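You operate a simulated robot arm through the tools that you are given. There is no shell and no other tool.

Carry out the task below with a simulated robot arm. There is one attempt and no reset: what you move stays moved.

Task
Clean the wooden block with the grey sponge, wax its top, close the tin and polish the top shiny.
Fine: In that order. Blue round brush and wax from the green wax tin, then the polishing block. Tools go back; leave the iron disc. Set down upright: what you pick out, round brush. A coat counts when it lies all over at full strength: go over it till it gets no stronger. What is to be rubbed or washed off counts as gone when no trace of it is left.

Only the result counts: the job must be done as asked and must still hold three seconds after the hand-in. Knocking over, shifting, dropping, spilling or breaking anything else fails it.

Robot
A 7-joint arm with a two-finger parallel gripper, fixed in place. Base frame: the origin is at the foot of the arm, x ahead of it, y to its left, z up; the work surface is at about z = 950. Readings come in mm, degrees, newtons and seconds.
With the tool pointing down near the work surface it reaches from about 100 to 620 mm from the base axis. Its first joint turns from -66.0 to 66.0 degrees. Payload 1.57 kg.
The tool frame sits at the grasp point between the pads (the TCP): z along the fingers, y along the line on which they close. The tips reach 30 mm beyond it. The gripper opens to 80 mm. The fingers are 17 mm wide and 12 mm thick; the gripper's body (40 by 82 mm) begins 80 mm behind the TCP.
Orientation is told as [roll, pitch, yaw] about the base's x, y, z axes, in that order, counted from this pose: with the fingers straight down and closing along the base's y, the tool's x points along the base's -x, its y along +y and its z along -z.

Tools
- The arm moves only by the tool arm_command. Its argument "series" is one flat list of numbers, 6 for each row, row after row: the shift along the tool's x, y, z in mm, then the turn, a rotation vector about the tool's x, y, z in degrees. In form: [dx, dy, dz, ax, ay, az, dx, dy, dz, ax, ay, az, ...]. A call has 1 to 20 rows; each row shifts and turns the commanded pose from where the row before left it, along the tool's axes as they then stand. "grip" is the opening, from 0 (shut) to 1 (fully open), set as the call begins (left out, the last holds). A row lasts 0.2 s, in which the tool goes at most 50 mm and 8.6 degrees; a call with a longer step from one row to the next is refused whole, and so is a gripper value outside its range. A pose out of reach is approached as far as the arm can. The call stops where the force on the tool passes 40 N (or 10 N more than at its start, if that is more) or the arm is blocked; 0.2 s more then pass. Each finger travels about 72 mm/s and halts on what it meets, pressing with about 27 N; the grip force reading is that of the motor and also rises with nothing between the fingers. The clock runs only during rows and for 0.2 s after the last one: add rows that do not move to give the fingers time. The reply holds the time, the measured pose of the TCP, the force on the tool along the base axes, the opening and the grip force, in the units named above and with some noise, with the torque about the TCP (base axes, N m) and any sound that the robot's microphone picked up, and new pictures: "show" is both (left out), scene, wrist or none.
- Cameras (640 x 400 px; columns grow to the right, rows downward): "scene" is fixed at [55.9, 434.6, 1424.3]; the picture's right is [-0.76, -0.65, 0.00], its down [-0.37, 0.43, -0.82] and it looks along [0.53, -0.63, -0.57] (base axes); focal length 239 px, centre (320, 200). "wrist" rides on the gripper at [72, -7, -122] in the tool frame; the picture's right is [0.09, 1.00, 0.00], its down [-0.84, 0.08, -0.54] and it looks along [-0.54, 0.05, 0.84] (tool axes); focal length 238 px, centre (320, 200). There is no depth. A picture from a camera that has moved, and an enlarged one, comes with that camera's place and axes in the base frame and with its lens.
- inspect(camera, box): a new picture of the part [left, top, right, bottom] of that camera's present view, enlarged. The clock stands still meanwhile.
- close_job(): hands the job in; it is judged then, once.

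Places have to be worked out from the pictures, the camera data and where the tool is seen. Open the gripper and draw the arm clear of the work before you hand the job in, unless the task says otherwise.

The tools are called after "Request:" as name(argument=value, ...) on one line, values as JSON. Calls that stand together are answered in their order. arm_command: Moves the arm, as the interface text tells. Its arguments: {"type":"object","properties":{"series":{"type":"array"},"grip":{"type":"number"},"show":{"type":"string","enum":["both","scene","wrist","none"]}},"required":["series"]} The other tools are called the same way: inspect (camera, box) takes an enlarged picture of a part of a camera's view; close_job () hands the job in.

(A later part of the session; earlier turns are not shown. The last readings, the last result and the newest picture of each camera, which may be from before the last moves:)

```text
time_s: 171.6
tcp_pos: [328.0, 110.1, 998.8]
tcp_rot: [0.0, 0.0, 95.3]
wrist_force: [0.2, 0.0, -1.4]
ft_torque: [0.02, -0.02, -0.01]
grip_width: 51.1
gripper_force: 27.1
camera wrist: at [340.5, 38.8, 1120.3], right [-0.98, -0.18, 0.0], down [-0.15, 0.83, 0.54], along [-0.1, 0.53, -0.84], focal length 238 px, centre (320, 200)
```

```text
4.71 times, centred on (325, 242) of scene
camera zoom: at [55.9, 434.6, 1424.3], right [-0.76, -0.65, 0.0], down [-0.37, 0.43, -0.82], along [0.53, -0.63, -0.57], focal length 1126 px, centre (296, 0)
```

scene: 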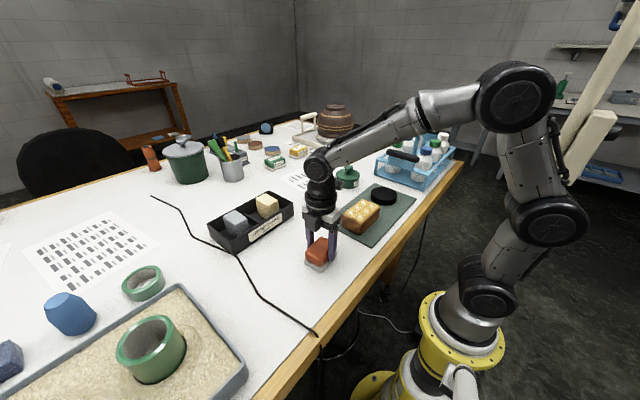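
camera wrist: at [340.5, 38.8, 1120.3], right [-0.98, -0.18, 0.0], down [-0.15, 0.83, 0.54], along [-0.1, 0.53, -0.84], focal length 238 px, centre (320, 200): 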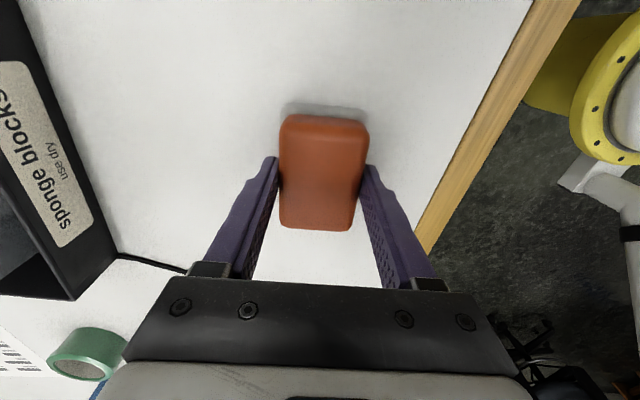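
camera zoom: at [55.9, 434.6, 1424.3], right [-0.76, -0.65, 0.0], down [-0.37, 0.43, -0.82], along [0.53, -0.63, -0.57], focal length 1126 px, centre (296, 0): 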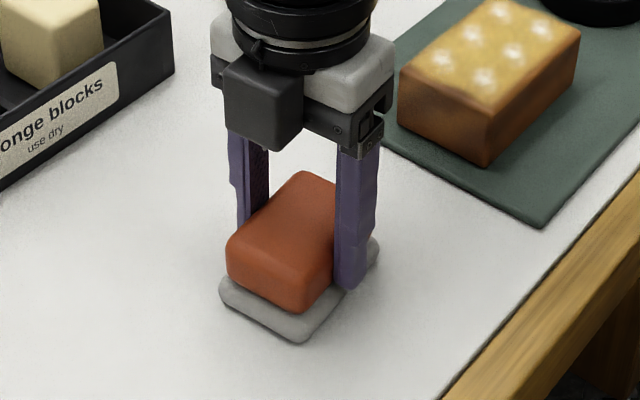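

The polishing block is held (51 mm). I lift it 80 mm, turn it back to square with the wooden block and carry it over the block's centre.

Request:
arm_command(series=[0, 0, -10, 0, 0, 0, 0, 0, -20, 0, 0, 0, 0, 0, -25, 0, 0, 0, 0, 0, -25, 0, 0, 0, 0, 0, 0, 0, 0, 5.3, 30.7, 0.3, 0, 0, 0, 0, 30.7, 0.3, 0, 0, 0, 0, 30.7, 0.3, 0, 0, 0, 0, 30.7, 0.4, 0, 0, 0, 0, 30.7, 0.4, 0, 0, 0, 0, 30.7, 0.3, 0, 0, 0, 0, 0, 0, 0, 0, 0, 0], grip=0, show="both")

Request:
inspect(camera="scene", box=[315, 160, 405, 245])

Request:
inspect(camera="wrist", box=[220, 60, 420, 260])

```text
time_s: 174.2
tcp_pos: [325.5, -73.4, 1078.6]
tcp_rot: [0.0, 0.0, 90.1]
wrist_force: [-0.4, -0.2, -0.4]
ft_torque: [0.0, -0.04, 0.0]
grip_width: 51.2
gripper_force: 26.9
camera wrist: at [332.4, -146.5, 1200.5], right [-1.0, -0.09, 0.0], down [-0.08, 0.84, 0.54], along [-0.05, 0.54, -0.84], focal length 238 px, centre (320, 200)
```

scene: 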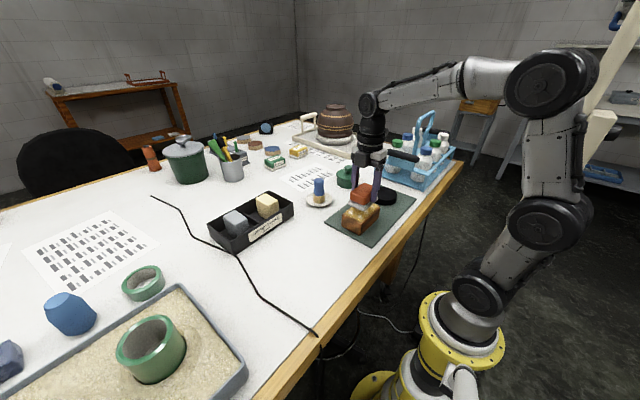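
wrist: 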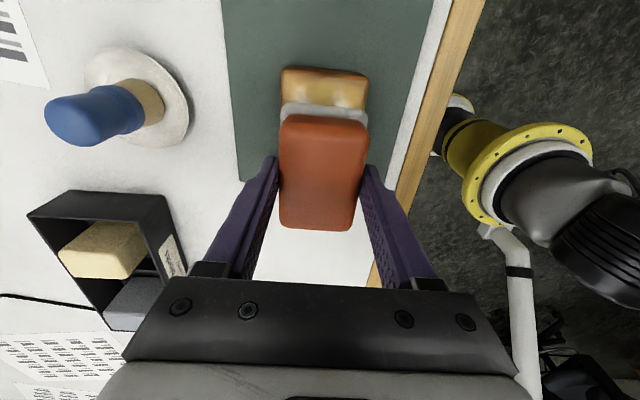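

```text
4.71 times, centred on (360, 202) of scene
camera zoom: at [56.0, 434.6, 1424.3], right [-0.76, -0.65, 0.0], down [-0.37, 0.43, -0.82], along [0.53, -0.63, -0.57], focal length 1126 px, centre (132, 188)
```

zoom: 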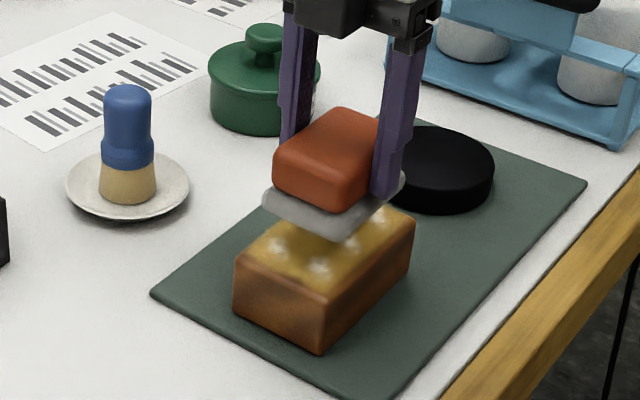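

```text
2.00 times, centred on (320, 160) of wrist
camera zoom: at [332.4, -146.5, 1200.5], right [-1.0, -0.09, 0.0], down [-0.08, 0.84, 0.54], along [-0.05, 0.54, -0.84], focal length 477 px, centre (320, 280)
```

zoom: 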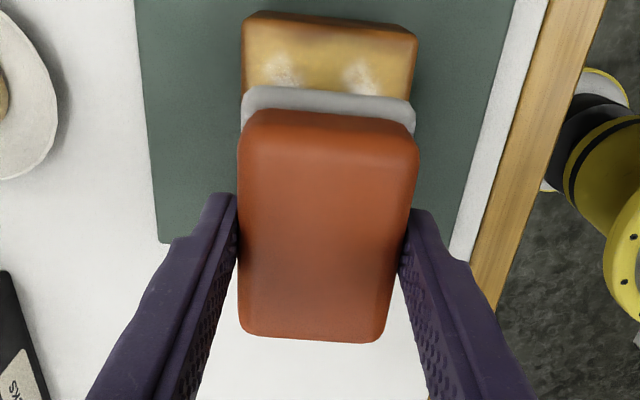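

The polisher is aligned over the waxed block. I lower it to contact.

Request:
arm_command(series=[0, 0, 15, 0, 0, 0, 0, 0, 9, 0, 0, 0, 0, 0, 0, 0, 0, 0], grip=0, show="none")

Request:
arm_command(series=[0, 0, 2, 0, 0, 0, 0, 0, 0, 0, 0, 0], grip=0, show="none")

Request:
arm_command(series=[0, 0, 1.5, 0, 0, 0, 0, 0, 0, 0, 0, 0], grip=0, show="none")

```text
time_s: 175.0
tcp_pos: [328.0, -75.1, 1054.4]
tcp_rot: [0.1, 0.0, 90.0]
wrist_force: [0.0, -0.6, -0.3]
ft_torque: [0.02, 0.0, 0.03]
grip_width: 51.2
gripper_force: 26.5
```

```text
time_s: 175.6
tcp_pos: [326.9, -73.9, 1052.5]
tcp_rot: [-0.1, -0.1, 90.1]
wrist_force: [-0.6, 0.1, 0.3]
ft_torque: [0.01, 0.03, -0.01]
grip_width: 51.2
gripper_force: 27.4
```

```text
time_s: 176.2
tcp_pos: [326.3, -73.5, 1050.8]
tcp_rot: [-0.1, 0.0, 90.0]
wrist_force: [-0.1, -0.1, -1.7]
ft_torque: [-0.01, -0.01, 0.01]
grip_width: 51.1
gripper_force: 26.9
```

Not touching yet; I lower in 1 mm steps.

Request:
arm_command(series=[0, 0, 1, 0, 0, 0, 0, 0, 0, 0, 0, 0], grip=0, show="none")

Request:
arm_command(series=[0, 0, 1, 0, 0, 0, 0, 0, 0, 0, 0, 0], grip=0, show="none")

Request:
arm_command(series=[0, 0, 0.7, 0, 0, 0, 0, 0, 0, 0, 0, 0], grip=0, show="none")

```text
time_s: 176.8
tcp_pos: [326.7, -73.8, 1050.1]
tcp_rot: [-0.1, 0.0, 90.0]
wrist_force: [-1.4, -0.6, 3.9]
ft_torque: [0.01, 0.1, -0.02]
grip_width: 51.2
gripper_force: 26.7
```

```text
time_s: 177.4
tcp_pos: [327.1, -74.6, 1049.9]
tcp_rot: [-0.2, -0.1, 90.0]
wrist_force: [-4.8, -0.7, 16.8]
ft_torque: [0.1, 0.29, -0.04]
grip_width: 51.2
gripper_force: 27.1
```

```text
time_s: 178.0
tcp_pos: [326.4, -74.2, 1049.4]
tcp_rot: [-0.2, -0.1, 90.0]
wrist_force: [-3.0, 0.1, 19.1]
ft_torque: [-0.01, 0.2, -0.03]
grip_width: 51.2
gripper_force: 27.2
```

Contact at ~19 N; I ease to about 12 N and begin polishing strokes along the block with side offsets.

Request:
arm_command(series=[0, 0, -0.7, 0, 0, 0, 10, 0, 0, 0, 0, 0, 10, 0, 0, 0, 0, 0, 0, -6, 0, 0, 0, 0, -10, 0, 0, 0, 0, 0, -10, 0, 0, 0, 0, 0, -10, 0, 0, 0, 0, 0, -10, 0, 0, 0, 0, 0, 0, 12, 0, 0, 0, 0, 10, 0, 0, 0, 0, 0, 10, 0, 0, 0, 0, 0, 10, 0, 0, 0, 0, 0, 10, 0, 0, 0, 0, 0, 0, -6, 0, 0, 0, 0, -10, 0, 0, 0, 0, 0, -10, 0, 0, 0, 0, 0, -10, 0, 0, 0, 0, 0, -10, 0, 0, 0, 0, 0, 10, 0, 0, 0, 0, 0, 10, 0, 0, 0, 0, 0], grip=0, show="both")

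Request:
inspect(camera="wrist", box=[250, 60, 390, 180])

Request:
inspect(camera="scene", box=[330, 185, 395, 245])

```text
time_s: 182.2
tcp_pos: [326.6, -73.7, 1048.4]
tcp_rot: [-0.1, -0.1, 90.0]
wrist_force: [0.3, 4.1, 8.2]
ft_torque: [0.06, 0.16, -0.09]
grip_width: 51.3
gripper_force: 26.8
camera wrist: at [331.6, -145.7, 1170.6], right [-1.0, -0.09, 0.0], down [-0.08, 0.84, 0.54], along [-0.05, 0.54, -0.84], focal length 238 px, centre (320, 200)
```

scene: 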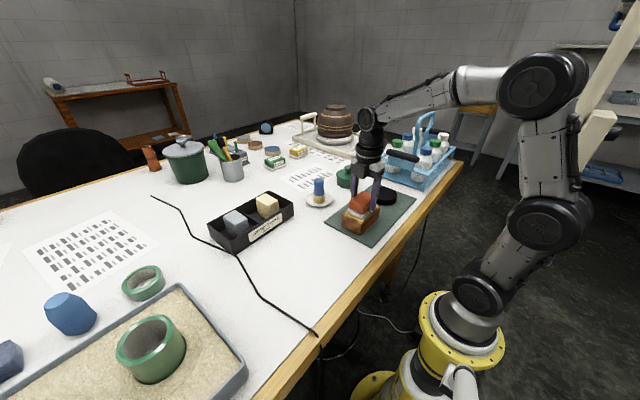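
wrist: 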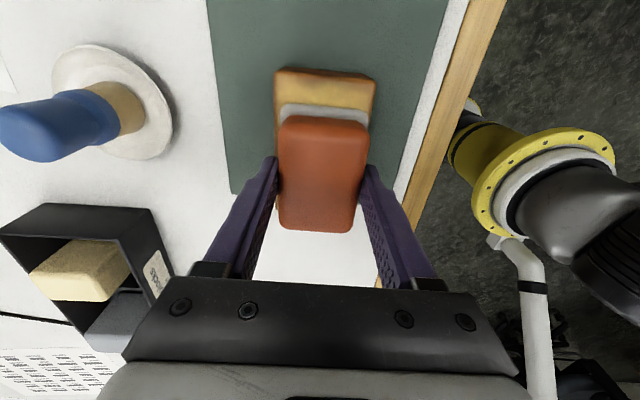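

```text
3.33 times, centred on (320, 120) of wrist
camera zoom: at [331.6, -145.7, 1170.6], right [-1.0, -0.09, 0.0], down [-0.08, 0.84, 0.54], along [-0.05, 0.54, -0.84], focal length 794 px, centre (320, 467)
```

zoom: 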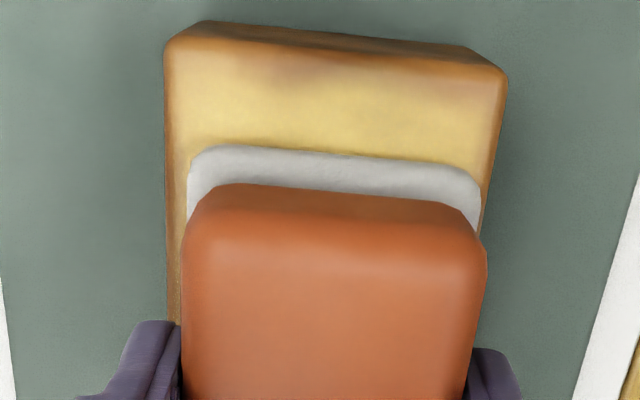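

```text
6.67 times, centred on (362, 215) of scene
camera zoom: at [55.8, 434.8, 1424.2], right [-0.76, -0.65, 0.0], down [-0.37, 0.43, -0.82], along [0.53, -0.63, -0.57], focal length 1594 px, centre (37, 100)
```

zoom: 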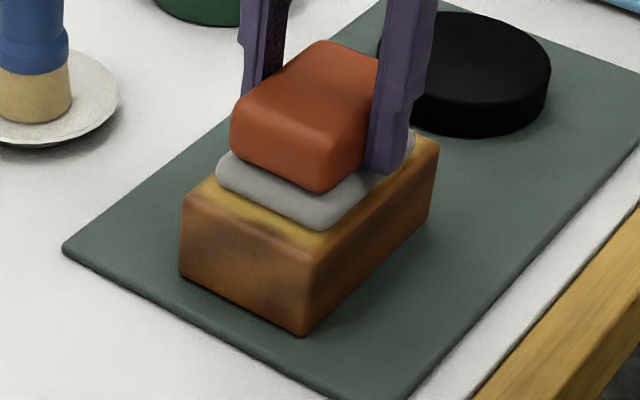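

The white haze patches on the visible part are gone after the first strokes. I continue with a wider second round (±24 mm along, ±8 mm across), then lift to look.

Request:
arm_command(series=[12, 0, 0, 0, 0, 0, 12, 0, 0, 0, 0, 0, 0, -8, 0, 0, 0, 0, -12, 0, 0, 0, 0, 0, -12, 0, 0, 0, 0, 0, -12, 0, 0, 0, 0, 0, -12, 0, 0, 0, 0, 0, 0, 8, 0, 0, 0, 0, 0, 8, 0, 0, 0, 0, 12, 0, 0, 0, 0, 0, 12, 0, 0, 0, 0, 0, 12, 0, 0, 0, 0, 0, 12, 0, 0, 0, 0, 0, 0, -8, 0, 0, 0, 0, -12, 0, 0, 0, 0, 0, -12, 0, 0, 0, 0, 0, -12, 0, 0, 0, 0, 0, -12, 0, 0, 0, 0, 0], grip=0, show="none")

Request:
arm_command(series=[0, 0, -20, 0, 0, 0, -30, 0, -20, 0, 0, 0, -35, 0, 0, 0, 0, 0, -25, 0, 0, 0, 0, 0, 0, 0, 0, 0, 0, 0], grip=0, show="both")

Request:
inspect(camera="wrist", box=[230, 0, 410, 120])

Request:
inspect(camera="scene", box=[330, 185, 395, 245])

```text
time_s: 186.0
tcp_pos: [327.9, -49.2, 1049.0]
tcp_rot: [0.0, 0.1, 90.0]
wrist_force: [-0.7, 0.1, -0.6]
ft_torque: [0.02, -0.01, 0.0]
grip_width: 51.4
gripper_force: 26.7
```

```text
time_s: 187.2
tcp_pos: [325.9, 40.5, 1089.3]
tcp_rot: [0.0, 0.0, 90.1]
wrist_force: [-0.3, 0.4, -0.1]
ft_torque: [0.0, -0.01, 0.01]
grip_width: 51.3
gripper_force: 26.6
camera wrist: at [331.9, -31.6, 1211.1], right [-1.0, -0.09, 0.0], down [-0.08, 0.84, 0.54], along [-0.05, 0.54, -0.84], focal length 238 px, centre (320, 200)
```

scene: 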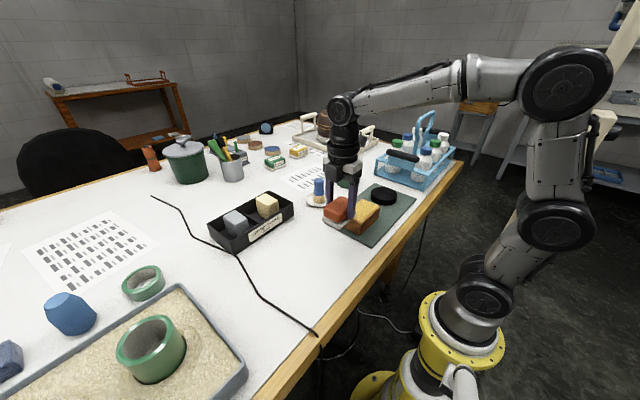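
wrist: 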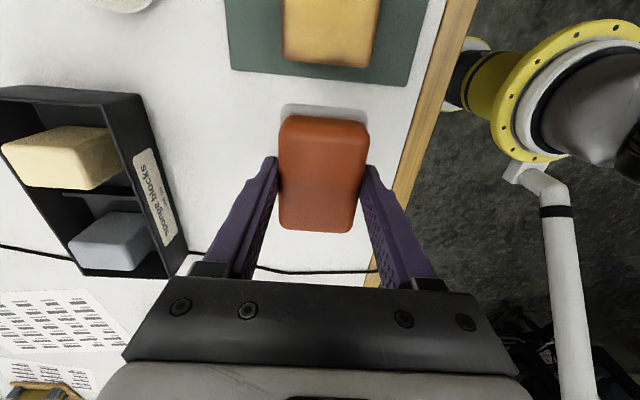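

```text
3.33 times, centred on (320, 60) of wrist
camera zoom: at [331.9, -31.6, 1211.1], right [-1.0, -0.09, 0.0], down [-0.08, 0.84, 0.54], along [-0.05, 0.54, -0.84], focal length 794 px, centre (320, 667)
```

zoom: 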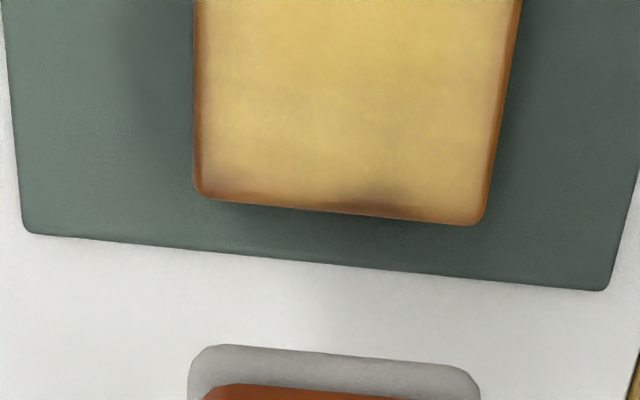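

```text
6.67 times, centred on (362, 215) of scene
camera zoom: at [55.9, 434.6, 1424.3], right [-0.76, -0.65, 0.0], down [-0.37, 0.43, -0.82], along [0.53, -0.63, -0.57], focal length 1594 px, centre (37, 100)
```

zoom: 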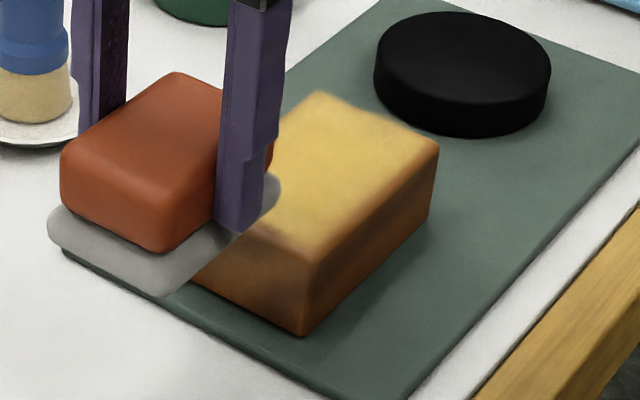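

All six haze patches are gone. I move the polisher out of the scene camera's line of sight to inspect the whole top.

Request:
arm_command(series=[0, -35, -5, 0, 0, 0, 0, -35, -5, 0, 0, 0, 0, -35, 0, 0, 0, 0, 0, -30, 0, 0, 0, 0, 0, 0, 0, 0, 0, 0], grip=0, show="both")

Request:
inspect(camera="scene", box=[335, 190, 390, 242])

Request:
inspect(camera="wrist", box=[400, 0, 640, 150])

```text
time_s: 188.4
tcp_pos: [462.3, 39.1, 1101.6]
tcp_rot: [0.0, -0.1, 90.0]
wrist_force: [0.3, -0.2, -0.1]
ft_torque: [0.03, 0.01, -0.03]
grip_width: 51.2
gripper_force: 26.7
camera wrist: at [467.9, -32.7, 1222.2], right [-1.0, -0.09, 0.0], down [-0.08, 0.84, 0.54], along [-0.05, 0.54, -0.84], focal length 238 px, centre (320, 200)
```

scene: 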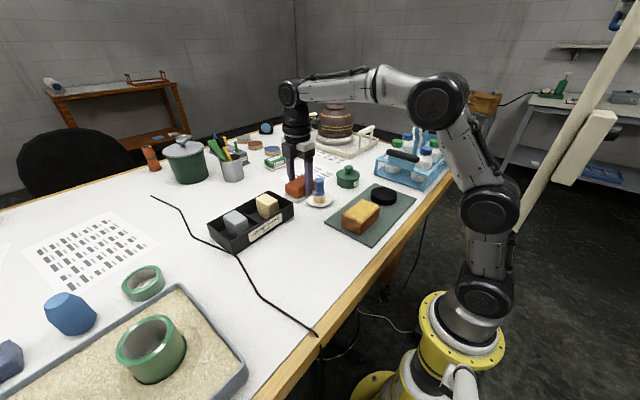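
wrist: 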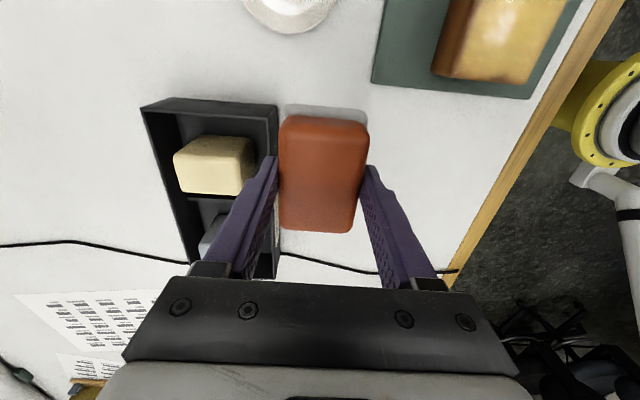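

```text
7.69 times, centred on (362, 216) of scene
camera zoom: at [56.0, 434.6, 1424.3], right [-0.76, -0.65, 0.0], down [-0.37, 0.43, -0.82], along [0.53, -0.63, -0.57], focal length 1840 px, centre (-7, 77)
```

zoom: 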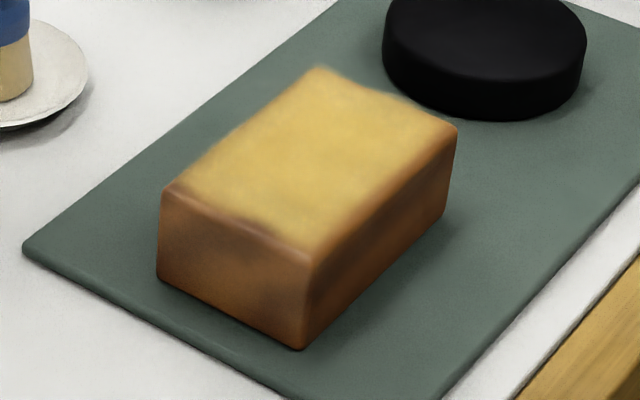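

```text
2.67 times, centred on (520, 75) of wrist
camera zoom: at [467.9, -32.7, 1222.2], right [-1.0, -0.09, 0.0], down [-0.08, 0.84, 0.54], along [-0.05, 0.54, -0.84], focal length 636 px, centre (-213, 533)
```

zoom: 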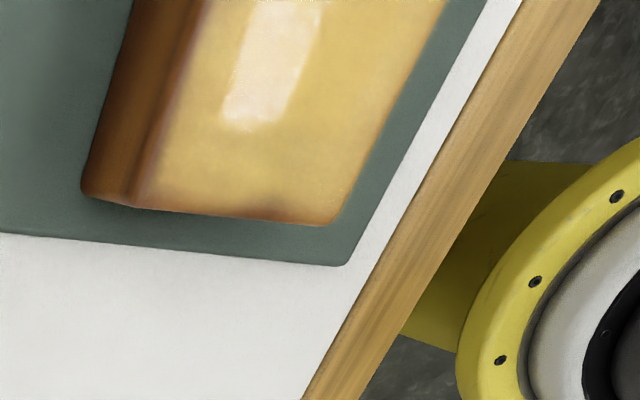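

From this angle the top shows a clear mirror-like light reflection, so it is getting shiny. I go back for further full passes so the shine is complete everywhere.

Request:
arm_command(series=[0, 33.75, 0, 0, 0, 0, 0, 33.75, 0, 0, 0, 0, 0, 33.75, 0, 0, 0, 0, 0, 33.75, 0, 0, 0, 0, 38, 0, 0, 0, 0, 0, 38, 0, 0, 0, 0, 0, 38, 0, 0, 0, 0, 0, 0, 0, 20, 0, 0, 0, 0, 0, 20, 0, 0, 0, 0, 0, 8, 0, 0, 0, 0, 0, 0, 0, 0, 0], grip=0, show="none")

Request:
arm_command(series=[0, 0, 2, 0, 0, 0, 0, 0, 0, 0, 0, 0], grip=0, show="none")

```text
time_s: 190.8
tcp_pos: [325.4, -73.2, 1051.1]
tcp_rot: [0.0, 0.0, 90.0]
wrist_force: [0.3, 0.2, -1.0]
ft_torque: [-0.01, 0.0, 0.04]
grip_width: 51.0
gripper_force: 27.0
```

```text
time_s: 191.4
tcp_pos: [326.1, -74.0, 1048.9]
tcp_rot: [-0.1, 0.1, 90.0]
wrist_force: [-0.7, 0.6, 2.1]
ft_torque: [-0.03, 0.06, -0.01]
grip_width: 51.4
gripper_force: 27.5
```

Contact at 2 N; I press 1 mm more and do a complete set of strokes.

Request:
arm_command(series=[0, 0, 1, 0, 0, 0, 11, 0, 0, 0, 0, 0, 11, 0, 0, 0, 0, 0, 0, -7, 0, 0, 0, 0, -11, 0, 0, 0, 0, 0, -11, 0, 0, 0, 0, 0, -11, 0, 0, 0, 0, 0, -11, 0, 0, 0, 0, 0, 0, 7, 0, 0, 0, 0, 11, 0, 0, 0, 0, 0, 11, 0, 0, 0, 0, 0, 11, 0, 0, 0, 0, 0, 11, 0, 0, 0, 0, 0, 0, 7, 0, 0, 0, 0, -11, 0, 0, 0, 0, 0, -11, 0, 0, 0, 0, 0, -11, 0, 0, 0, 0, 0, -11, 0, 0, 0, 0, 0], grip=0, show="none")

Request:
arm_command(series=[0, -7, 0.5, 0, 0, 0, 11, 0, 0, 0, 0, 0, 11, 0, 0, 0, 0, 0, 11, 0, 0, 0, 0, 0, 11, 0, 0, 0, 0, 0, 0, -7, 0, 0, 0, 0, -11, 0, 0, 0, 0, 0, -11, 0, 0, 0, 0, 0, -11, 0, 0, 0, 0, 0, -11, 0, 0, 0, 0, 0, 0, 7, 0, 0, 0, 0, 11, 0, 0, 0, 0, 0, 11, 0, 0, 0, 0, 0, 11, 0, 0, 0, 0, 0, 11, 0, 0, 0, 0, 0], grip=0, show="none")

Request:
arm_command(series=[0, 7, 0, 0, 0, 0, -11, 0, 0, 0, 0, 0, -11, 0, 0, 0, 0, 0, -11, 0, 0, 0, 0, 0, -11, 0, 0, 0, 0, 0, 0, -7, 0, 0, 0, 0, 11, 0, 0, 0, 0, 0, 11, 0, 0, 0, 0, 0], grip=0, show="none")

```text
time_s: 195.2
tcp_pos: [319.6, -52.3, 1048.0]
tcp_rot: [-0.2, 0.1, 90.0]
wrist_force: [-0.5, -8.0, 17.3]
ft_torque: [-0.18, 0.04, 0.03]
grip_width: 51.2
gripper_force: 26.2
```

```text
time_s: 198.4
tcp_pos: [325.8, -95.9, 1047.1]
tcp_rot: [0.0, -0.1, 90.0]
wrist_force: [-0.3, 9.3, 19.2]
ft_torque: [0.51, 0.05, -0.08]
grip_width: 51.3
gripper_force: 26.9
```

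```text
time_s: 200.2
tcp_pos: [326.0, -72.2, 1046.9]
tcp_rot: [0.0, -0.1, 89.9]
wrist_force: [0.3, 6.7, 14.4]
ft_torque: [0.13, 0.05, -0.05]
grip_width: 51.0
gripper_force: 27.2
```

Good contact (14–19 N) during all strokes. I lift off and return to the same viewing position to compare the reflection.

Request:
arm_command(series=[0, 0, -20, 0, 0, 0, 0, 0, -32, 0, 0, 0, -38, 0, 0, 0, 0, 0, -38, 0, 0, 0, 0, 0, -38, 0, 0, 0, 0, 0, 0, -33.75, 0, 0, 0, 0, 0, -33.75, 0, 0, 0, 0, 0, -33.75, 0, 0, 0, 0, 0, -33.75, 0, 0, 0, 0, 0, 0, 0, 0, 0, 0], grip=0, show="both")

Request:
inspect(camera="scene", box=[335, 190, 390, 242])

Request:
inspect(camera="wrist", box=[400, 0, 640, 150])

```text
time_s: 202.4
tcp_pos: [462.3, 39.4, 1098.5]
tcp_rot: [-0.1, 0.0, 90.0]
wrist_force: [0.6, -1.5, -1.1]
ft_torque: [-0.01, -0.02, -0.01]
grip_width: 51.2
gripper_force: 26.7
camera wrist: at [467.4, -32.1, 1221.7], right [-1.0, -0.09, 0.0], down [-0.08, 0.84, 0.54], along [-0.05, 0.54, -0.84], focal length 238 px, centre (320, 200)
```

scene: 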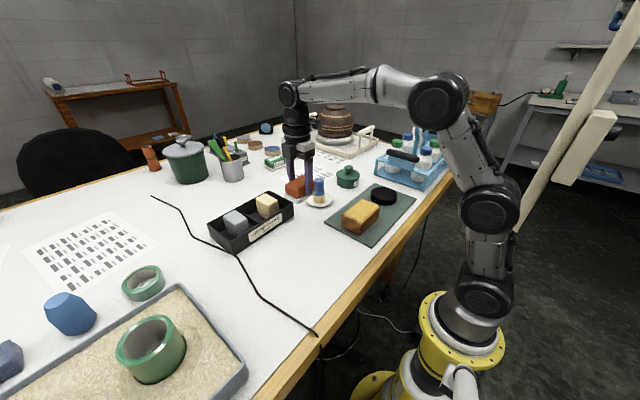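
wrist: 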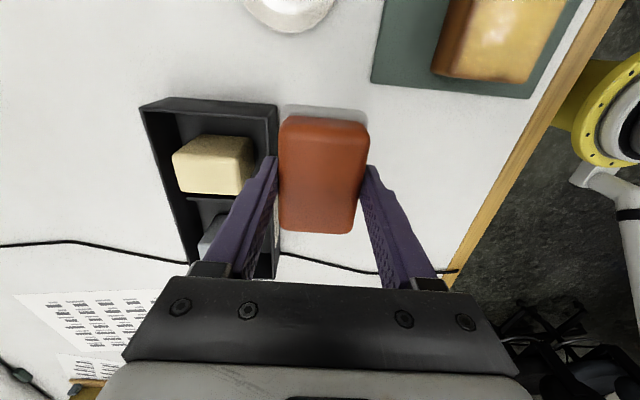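

```text
7.69 times, centred on (362, 216) of scene
camera zoom: at [56.0, 434.6, 1424.3], right [-0.76, -0.65, 0.0], down [-0.37, 0.43, -0.82], along [0.53, -0.63, -0.57], focal length 1840 px, centre (-7, 77)
```

zoom: 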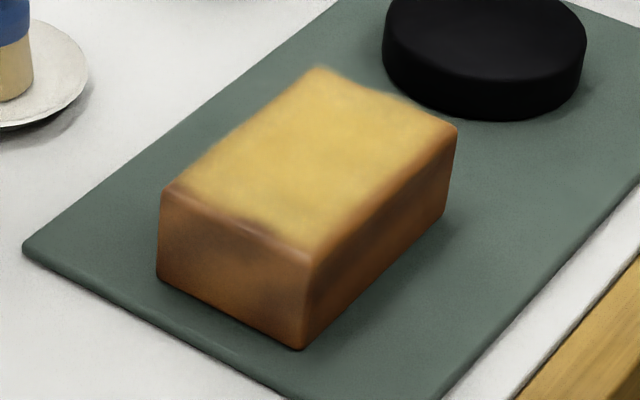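

```text
2.67 times, centred on (520, 75) of wrist
camera zoom: at [467.4, -32.1, 1221.7], right [-1.0, -0.09, 0.0], down [-0.08, 0.84, 0.54], along [-0.05, 0.54, -0.84], focal length 636 px, centre (-213, 533)
```

zoom: 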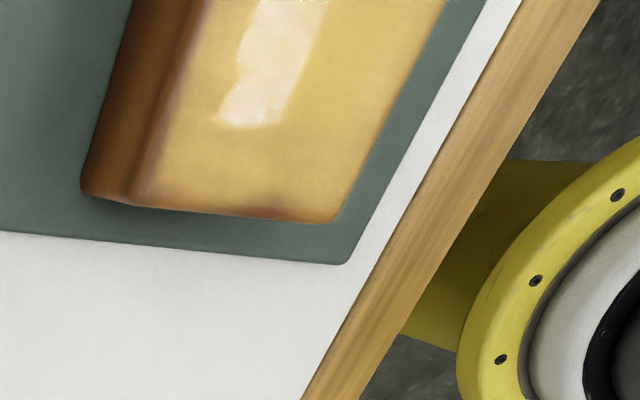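

The reflection looks the same as before, so the shine is at its full level there. I shift the camera to see the reflection over other parts of the top.

Request:
arm_command(series=[0, 20, -15, 0, 0, 0, 28, 0, 0, 0, 0, 0, 27, 0, 0, 0, 0, 0, 0, 0, 0, 0, 0, 0], grip=0, show="wrist")

Request:
inspect(camera="wrist", box=[400, 50, 600, 230])

```text
time_s: 203.4
tcp_pos: [441.6, -15.7, 1114.4]
tcp_rot: [0.0, 0.0, 90.0]
wrist_force: [0.4, -1.2, -0.5]
ft_torque: [0.01, 0.02, -0.02]
grip_width: 51.3
gripper_force: 27.2
camera wrist: at [446.8, -87.3, 1236.4], right [-1.0, -0.09, 0.0], down [-0.08, 0.84, 0.54], along [-0.05, 0.54, -0.84], focal length 238 px, centre (320, 200)
```

wrist: 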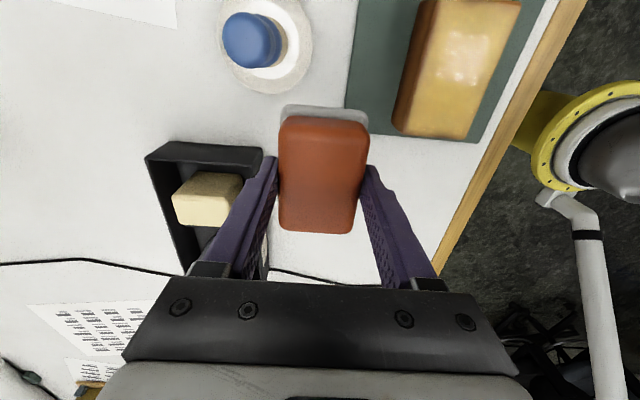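

```text
2.22 times, centred on (500, 140) of wrist
camera zoom: at [446.8, -87.3, 1236.4], right [-1.0, -0.09, 0.0], down [-0.08, 0.84, 0.54], along [-0.05, 0.54, -0.84], focal length 530 px, centre (-80, 333)
```

zoom: 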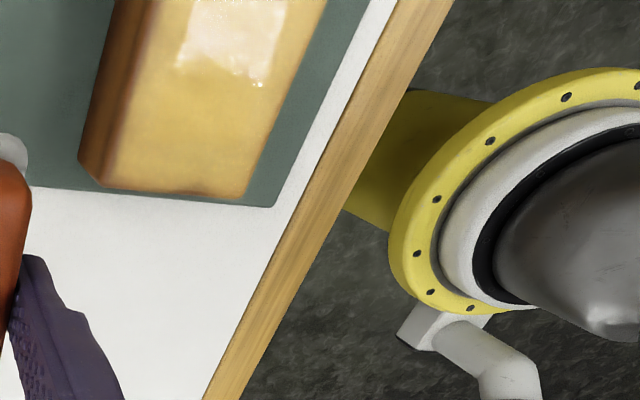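

Request:
inspect(camera="wrist", box=[385, 0, 530, 145])

Request:
inspect(camera="scene", box=[340, 190, 385, 225])

```text
2.76 times, centred on (458, 72) of wrist
camera zoom: at [446.8, -87.3, 1236.4], right [-1.0, -0.09, 0.0], down [-0.08, 0.84, 0.54], along [-0.05, 0.54, -0.84], focal length 658 px, centre (-59, 552)
```

zoom: 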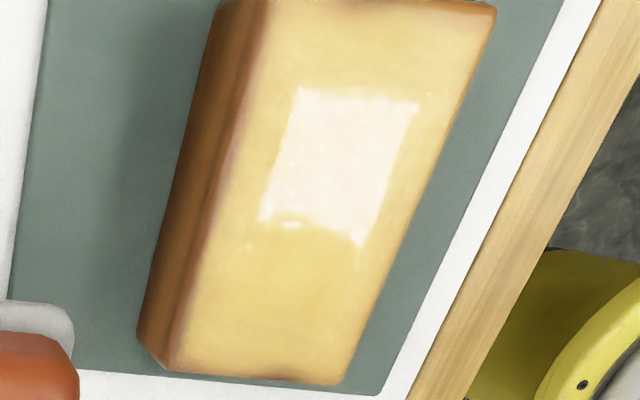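

```text
11.43 times, centred on (362, 208) of scene
camera zoom: at [56.0, 434.6, 1424.3], right [-0.76, -0.65, 0.0], down [-0.37, 0.43, -0.82], along [0.53, -0.63, -0.57], focal length 2733 px, centre (-166, 114)
```

zoom: 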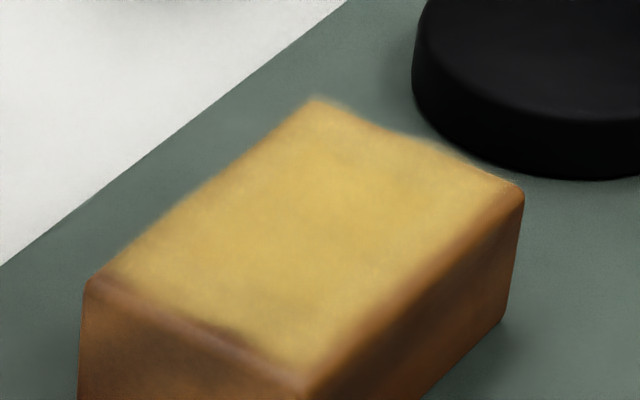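

A crisp rectangular lamp reflection lies on the top: it is shiny all over. Now I return the polishing block to its place at (328,109.7) with its original 5.3° turn.

Request:
arm_command(series=[-25, 22.6, 0, 0, 0, 0, -25, 22.6, 0, 0, 0, 0, -25, 22.6, 0, 0, 0, 0, -25, 22.6, 0, 0, 0, 0, -25.2, 22.6, 0, 0, 0, 0, 0, 0, 0, 0, 0, -5.3, 0, 0, 25, 0, 0, 0, 0, 0, 25, 0, 0, 0, 0, 0, 25, 0, 0, 0, 0, 0, 20, 0, 0, 0, 0, 0, 0, 0, 0, 0], grip=0, show="both")

Request:
inspect(camera="scene", box=[280, 200, 370, 285])

```text
time_s: 205.8
tcp_pos: [328.0, 110.3, 1018.4]
tcp_rot: [0.1, -0.1, 95.3]
wrist_force: [0.2, 0.1, -0.9]
ft_torque: [-0.01, 0.0, 0.01]
grip_width: 51.3
gripper_force: 27.2
camera wrist: at [340.4, 39.1, 1140.9], right [-0.98, -0.18, 0.0], down [-0.15, 0.83, 0.54], along [-0.1, 0.53, -0.84], focal length 238 px, centre (320, 200)
```

scene: 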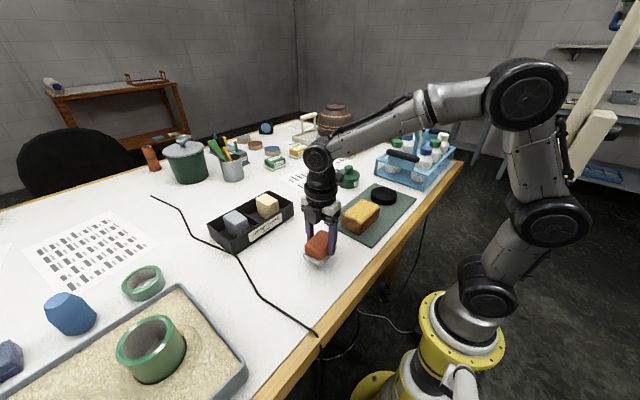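
wrist: 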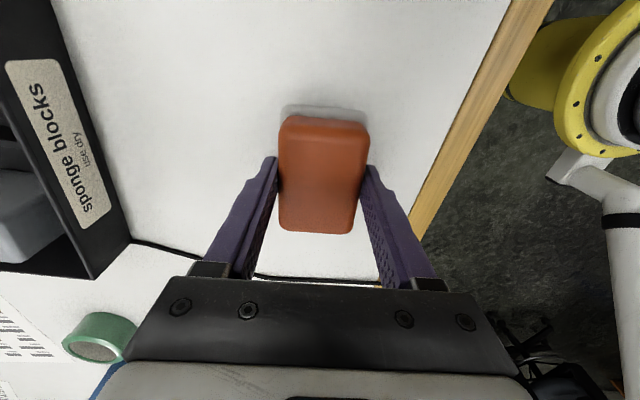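

```text
4.71 times, centred on (325, 242) of scene
camera zoom: at [55.9, 434.6, 1424.3], right [-0.76, -0.65, 0.0], down [-0.37, 0.43, -0.82], along [0.53, -0.63, -0.57], focal length 1126 px, centre (296, 0)
```

zoom: 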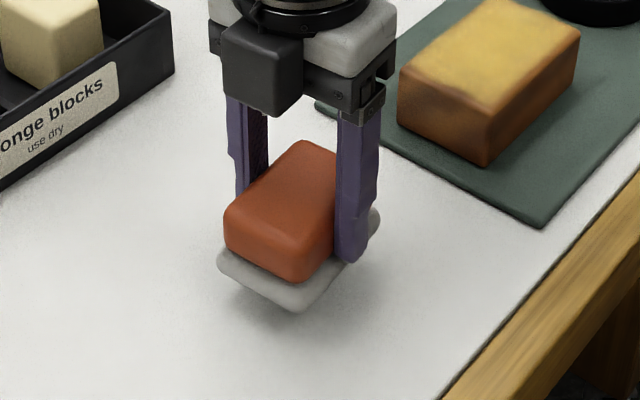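

Position and turn match the original pose. I lower it to just above the table and then feel for contact.

Request:
arm_command(series=[0, 0, 10, 0, 0, 0, 0, 0, 8, 0, 0, 0, 0, 0, 0, 0, 0, 0], grip=0, show="none")

Request:
arm_command(series=[0, 0, 2, 0, 0, 0, 0, 0, 0, 0, 0, 0], grip=0, show="none")

Request:
arm_command(series=[0, 0, 1.2, 0, 0, 0, 0, 0, 0, 0, 0, 0], grip=0, show="none")

Request:
arm_command(series=[0, 0, 1, 0, 0, 0, 0, 0, 0, 0, 0, 0], grip=0, show="none")

```text
time_s: 206.6
tcp_pos: [329.4, 109.2, 1001.2]
tcp_rot: [0.1, 0.0, 95.2]
wrist_force: [-0.4, -0.4, -1.1]
ft_torque: [0.0, 0.0, -0.01]
grip_width: 51.3
gripper_force: 27.2
```

```text
time_s: 207.2
tcp_pos: [328.7, 109.8, 998.3]
tcp_rot: [-0.1, 0.0, 95.4]
wrist_force: [0.6, 0.0, -0.1]
ft_torque: [0.0, -0.01, -0.01]
grip_width: 51.2
gripper_force: 27.0
```

```text
time_s: 207.8
tcp_pos: [328.2, 110.6, 999.1]
tcp_rot: [0.0, 0.0, 95.2]
wrist_force: [0.1, -0.3, -0.2]
ft_torque: [0.01, -0.02, 0.02]
grip_width: 51.0
gripper_force: 27.0
```

```text
time_s: 208.4
tcp_pos: [328.0, 111.3, 997.7]
tcp_rot: [0.0, 0.1, 95.3]
wrist_force: [-0.1, 0.7, -0.2]
ft_torque: [0.02, 0.01, 0.0]
grip_width: 51.3
gripper_force: 26.7
```

No contact yet; I continue in small steps.

Request:
arm_command(series=[0, 0, 1, 0, 0, 0, 0, 0, 0, 0, 0, 0], grip=0, show="none")

Request:
arm_command(series=[0, 0, 0.8, 0, 0, 0, 0, 0, 0, 0, 0, 0], grip=0, show="none")

Request:
arm_command(series=[0, 0, 0.7, 0, 0, 0, 0, 0, 0, 0, 0, 0], grip=0, show="none")

```text
time_s: 209.0
tcp_pos: [328.4, 109.6, 995.5]
tcp_rot: [0.0, 0.0, 95.3]
wrist_force: [-0.4, 0.1, 0.7]
ft_torque: [0.0, -0.02, 0.02]
grip_width: 51.4
gripper_force: 26.5
```

```text
time_s: 209.6
tcp_pos: [327.5, 109.7, 996.4]
tcp_rot: [-0.1, 0.0, 95.3]
wrist_force: [-2.6, -0.2, 8.8]
ft_torque: [-0.04, 0.23, 0.01]
grip_width: 51.5
gripper_force: 26.6
```

```text
time_s: 210.2
tcp_pos: [328.2, 109.2, 994.8]
tcp_rot: [-0.2, -0.1, 95.3]
wrist_force: [-5.0, -1.0, 20.6]
ft_torque: [-0.19, 0.5, -0.01]
grip_width: 51.3
gripper_force: 27.4
```

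The felt is firmly on the table (20 N). I back off 1.3 mm, open fully and rise.

Request:
arm_command(series=[0, 0, -1.3, 0, 0, 0, 0, 0, 0, 0, 0, 0], grip=0, show="none")

Request:
arm_command(series=[0, 0, 0, 0, 0, 0, 0, 0, 0, 0, 0, 0, 0, 0, 0, 0, 0, 0, 0, 0, -15, 0, 0, 0, 0, 0, -25, 0, 0, 0, 0, 0, -40, 0, 0, 0, 0, 0, -40, 0, 0, 0, 0, 0, 0, 0, 0, 0], grip=1, show="both")

Request:
inspect(camera="scene", box=[290, 225, 350, 280])

```text
time_s: 210.8
tcp_pos: [328.6, 110.4, 995.6]
tcp_rot: [-0.2, 0.1, 95.2]
wrist_force: [-0.3, 1.1, 9.8]
ft_torque: [0.09, -0.01, -0.01]
grip_width: 51.2
gripper_force: 27.1
```

```text
time_s: 212.6
tcp_pos: [329.3, 109.4, 1116.9]
tcp_rot: [0.1, 0.0, 95.3]
wrist_force: [0.0, 0.3, 0.3]
ft_torque: [0.03, 0.01, 0.02]
grip_width: 80.1
gripper_force: 0.0
camera wrist: at [341.3, 38.5, 1238.6], right [-0.98, -0.18, 0.0], down [-0.15, 0.83, 0.54], along [-0.1, 0.53, -0.84], focal length 238 px, centre (320, 200)
```

scene: 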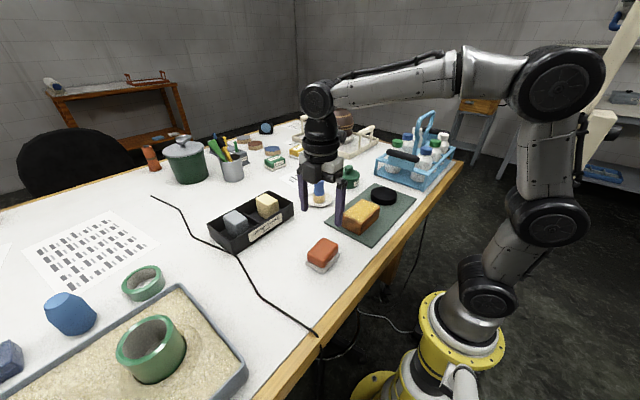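
wrist: 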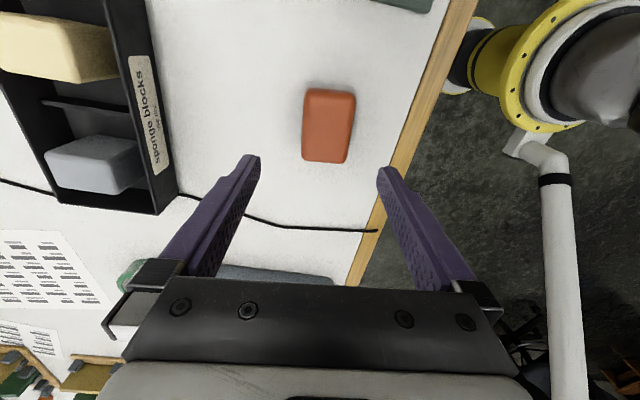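

```text
7.27 times, centred on (320, 252) of scene
camera zoom: at [55.9, 434.6, 1424.3], right [-0.76, -0.65, 0.0], down [-0.37, 0.43, -0.82], along [0.53, -0.63, -0.57], focal length 1740 px, centre (320, -182)
```

zoom: 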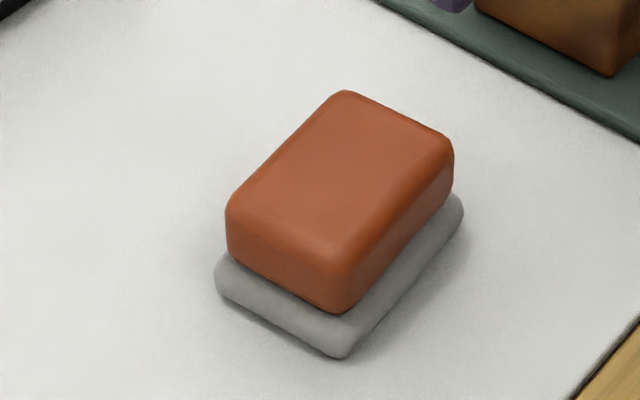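

The polishing block stands upright, but it seems to have moved several mm on release. I measure its present position more carefully.

Request:
inspect(camera="wrist", box=[250, 60, 410, 190])

Request:
inspect(camera="scene", box=[280, 200, 370, 285])

```text
3.08 times, centred on (330, 125) of wrist
camera zoom: at [341.3, 38.5, 1238.6], right [-0.98, -0.18, 0.0], down [-0.15, 0.83, 0.54], along [-0.1, 0.53, -0.84], focal length 733 px, centre (289, 431)
```

zoom: 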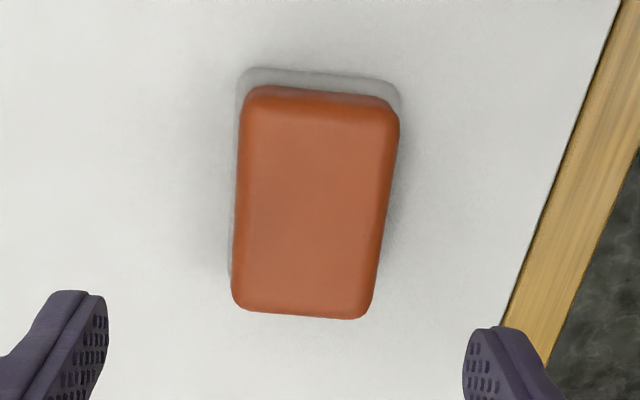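

```text
4.71 times, centred on (325, 242) of scene
camera zoom: at [55.9, 434.6, 1424.3], right [-0.76, -0.65, 0.0], down [-0.37, 0.43, -0.82], along [0.53, -0.63, -0.57], focal length 1126 px, centre (296, 0)
```

zoom: 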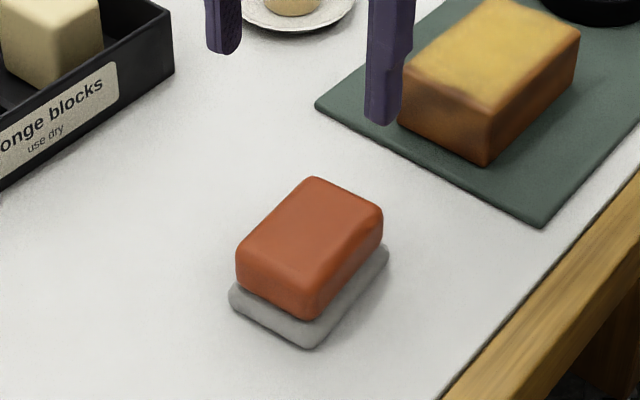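

It now sits at about x 321, some 8–10 mm toward the robot from where it was. I'll centre it back: lower the open fingers around it with the tool at x ≈ 331 and let the closing fingers push it into place.

Request:
arm_command(series=[0.3, -3, 30, 0, 0, 0, 0, 0, 35, 0, 0, 0, 0, 0, 30, 0, 0, 0, 0, 0, 15, 0, 0, 0, 0, 0, 6, 0, 0, 0, 0, 0, 0, 0, 0, 0], grip=1, show="both")

Request:
inspect(camera="wrist", box=[220, 60, 420, 260])

Request:
inspect(camera="scene", box=[280, 200, 370, 285])

```text
time_s: 214.0
tcp_pos: [330.8, 110.7, 999.9]
tcp_rot: [0.0, 0.0, 95.3]
wrist_force: [0.5, -0.1, -0.1]
ft_torque: [0.0, 0.01, -0.03]
grip_width: 80.2
gripper_force: 0.0
camera wrist: at [343.8, 38.8, 1121.5], right [-0.98, -0.18, 0.0], down [-0.15, 0.83, 0.54], along [-0.1, 0.53, -0.84], focal length 238 px, centre (320, 200)
```

scene: 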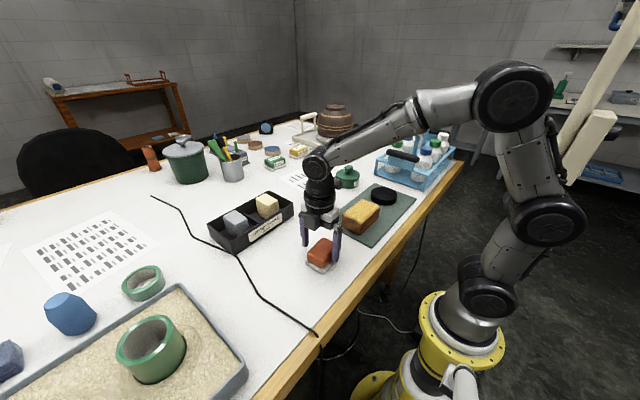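
wrist: 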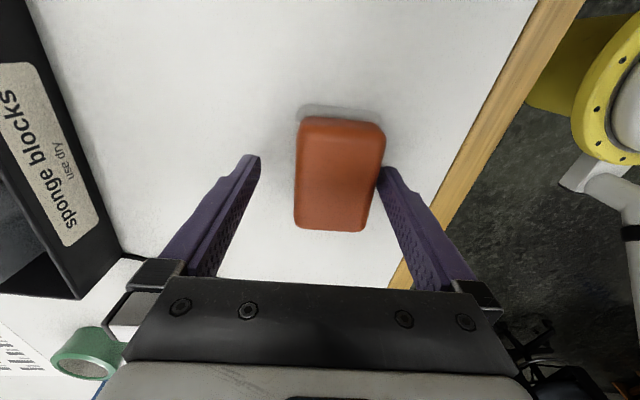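

```text
2.00 times, centred on (320, 160) of wrist
camera zoom: at [343.8, 38.8, 1121.5], right [-0.98, -0.18, 0.0], down [-0.15, 0.83, 0.54], along [-0.1, 0.53, -0.84], focal length 477 px, centre (320, 280)
```

zoom: 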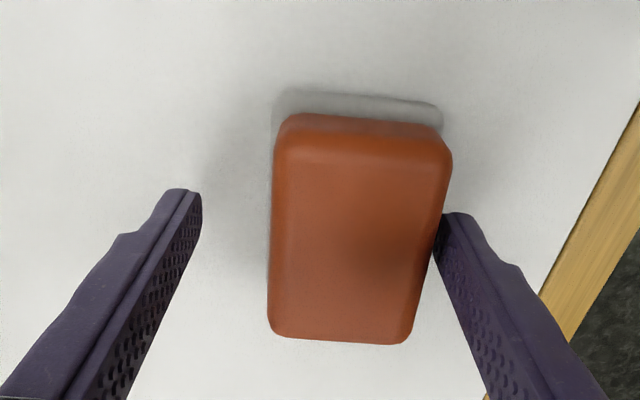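

```text
4.71 times, centred on (325, 242) of scene
camera zoom: at [55.9, 434.6, 1424.3], right [-0.76, -0.65, 0.0], down [-0.37, 0.43, -0.82], along [0.53, -0.63, -0.57], focal length 1126 px, centre (296, 0)
```

zoom: 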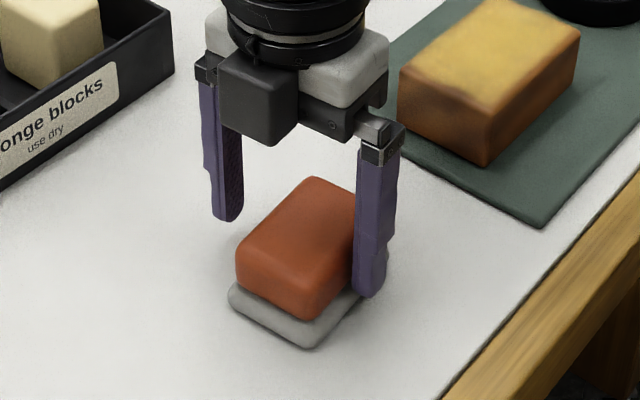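

The fingers are around it without touching. I close in stages to 52.8 mm, which nudges the block to the centre without gripping it.

Request:
arm_command(series=[0, 0, 0, 0, 0, 0, 0, 0, 0, 0, 0, 0], grip=0.88, show="none")

Request:
arm_command(series=[0, 0, 0, 0, 0, 0, 0, 0, 0, 0, 0, 0], grip=0.76, show="none")

Request:
arm_command(series=[0, 0, 0, 0, 0, 0, 0, 0, 0, 0, 0, 0], grip=0.66, show="both")

Request:
inspect(camera="scene", box=[280, 200, 370, 285])

```text
time_s: 214.6
tcp_pos: [330.5, 109.0, 999.0]
tcp_rot: [0.0, 0.1, 95.4]
wrist_force: [-0.4, 0.2, 0.0]
ft_torque: [0.01, -0.02, -0.01]
grip_width: 70.7
gripper_force: 0.2
```

```text
time_s: 215.2
tcp_pos: [331.2, 109.4, 1000.5]
tcp_rot: [0.0, 0.0, 95.3]
wrist_force: [0.3, 0.0, -0.1]
ft_torque: [0.0, 0.03, 0.03]
grip_width: 60.6
gripper_force: 0.1
```

```text
time_s: 215.8
tcp_pos: [330.8, 110.5, 1001.0]
tcp_rot: [0.1, 0.1, 95.3]
wrist_force: [0.5, 0.2, -1.3]
ft_torque: [-0.02, -0.01, 0.01]
grip_width: 52.9
gripper_force: 0.2
camera wrist: at [343.8, 38.8, 1121.8], right [-0.98, -0.18, 0.0], down [-0.15, 0.83, 0.54], along [-0.1, 0.53, -0.84], focal length 238 px, centre (320, 200)
```

scene: 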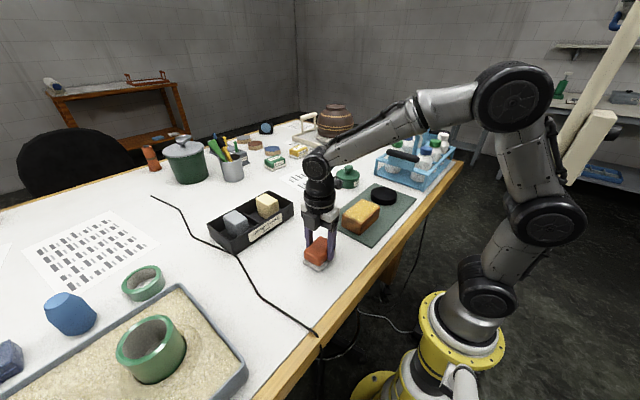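
wrist: 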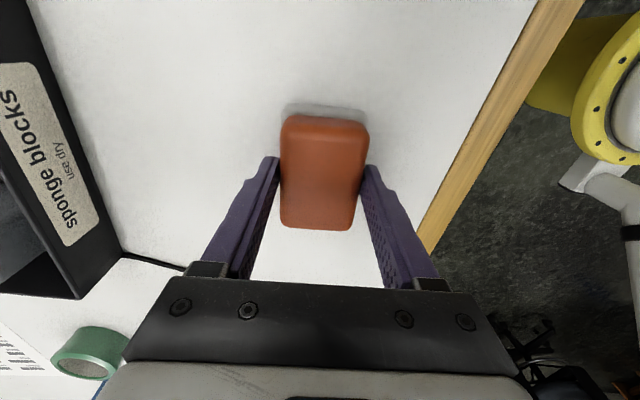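

```text
4.71 times, centred on (325, 242) of scene
camera zoom: at [55.9, 434.6, 1424.3], right [-0.76, -0.65, 0.0], down [-0.37, 0.43, -0.82], along [0.53, -0.63, -0.57], focal length 1126 px, centre (296, 0)
```

zoom: 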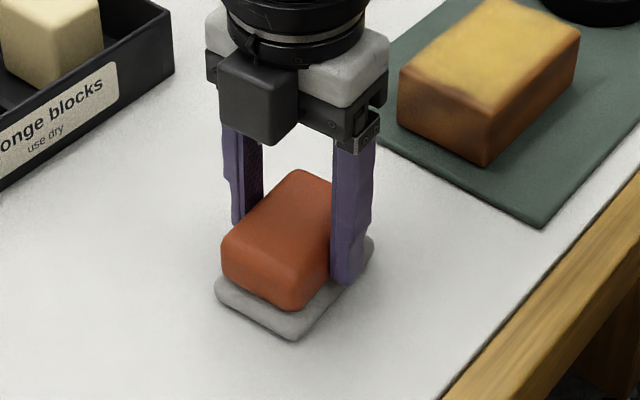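

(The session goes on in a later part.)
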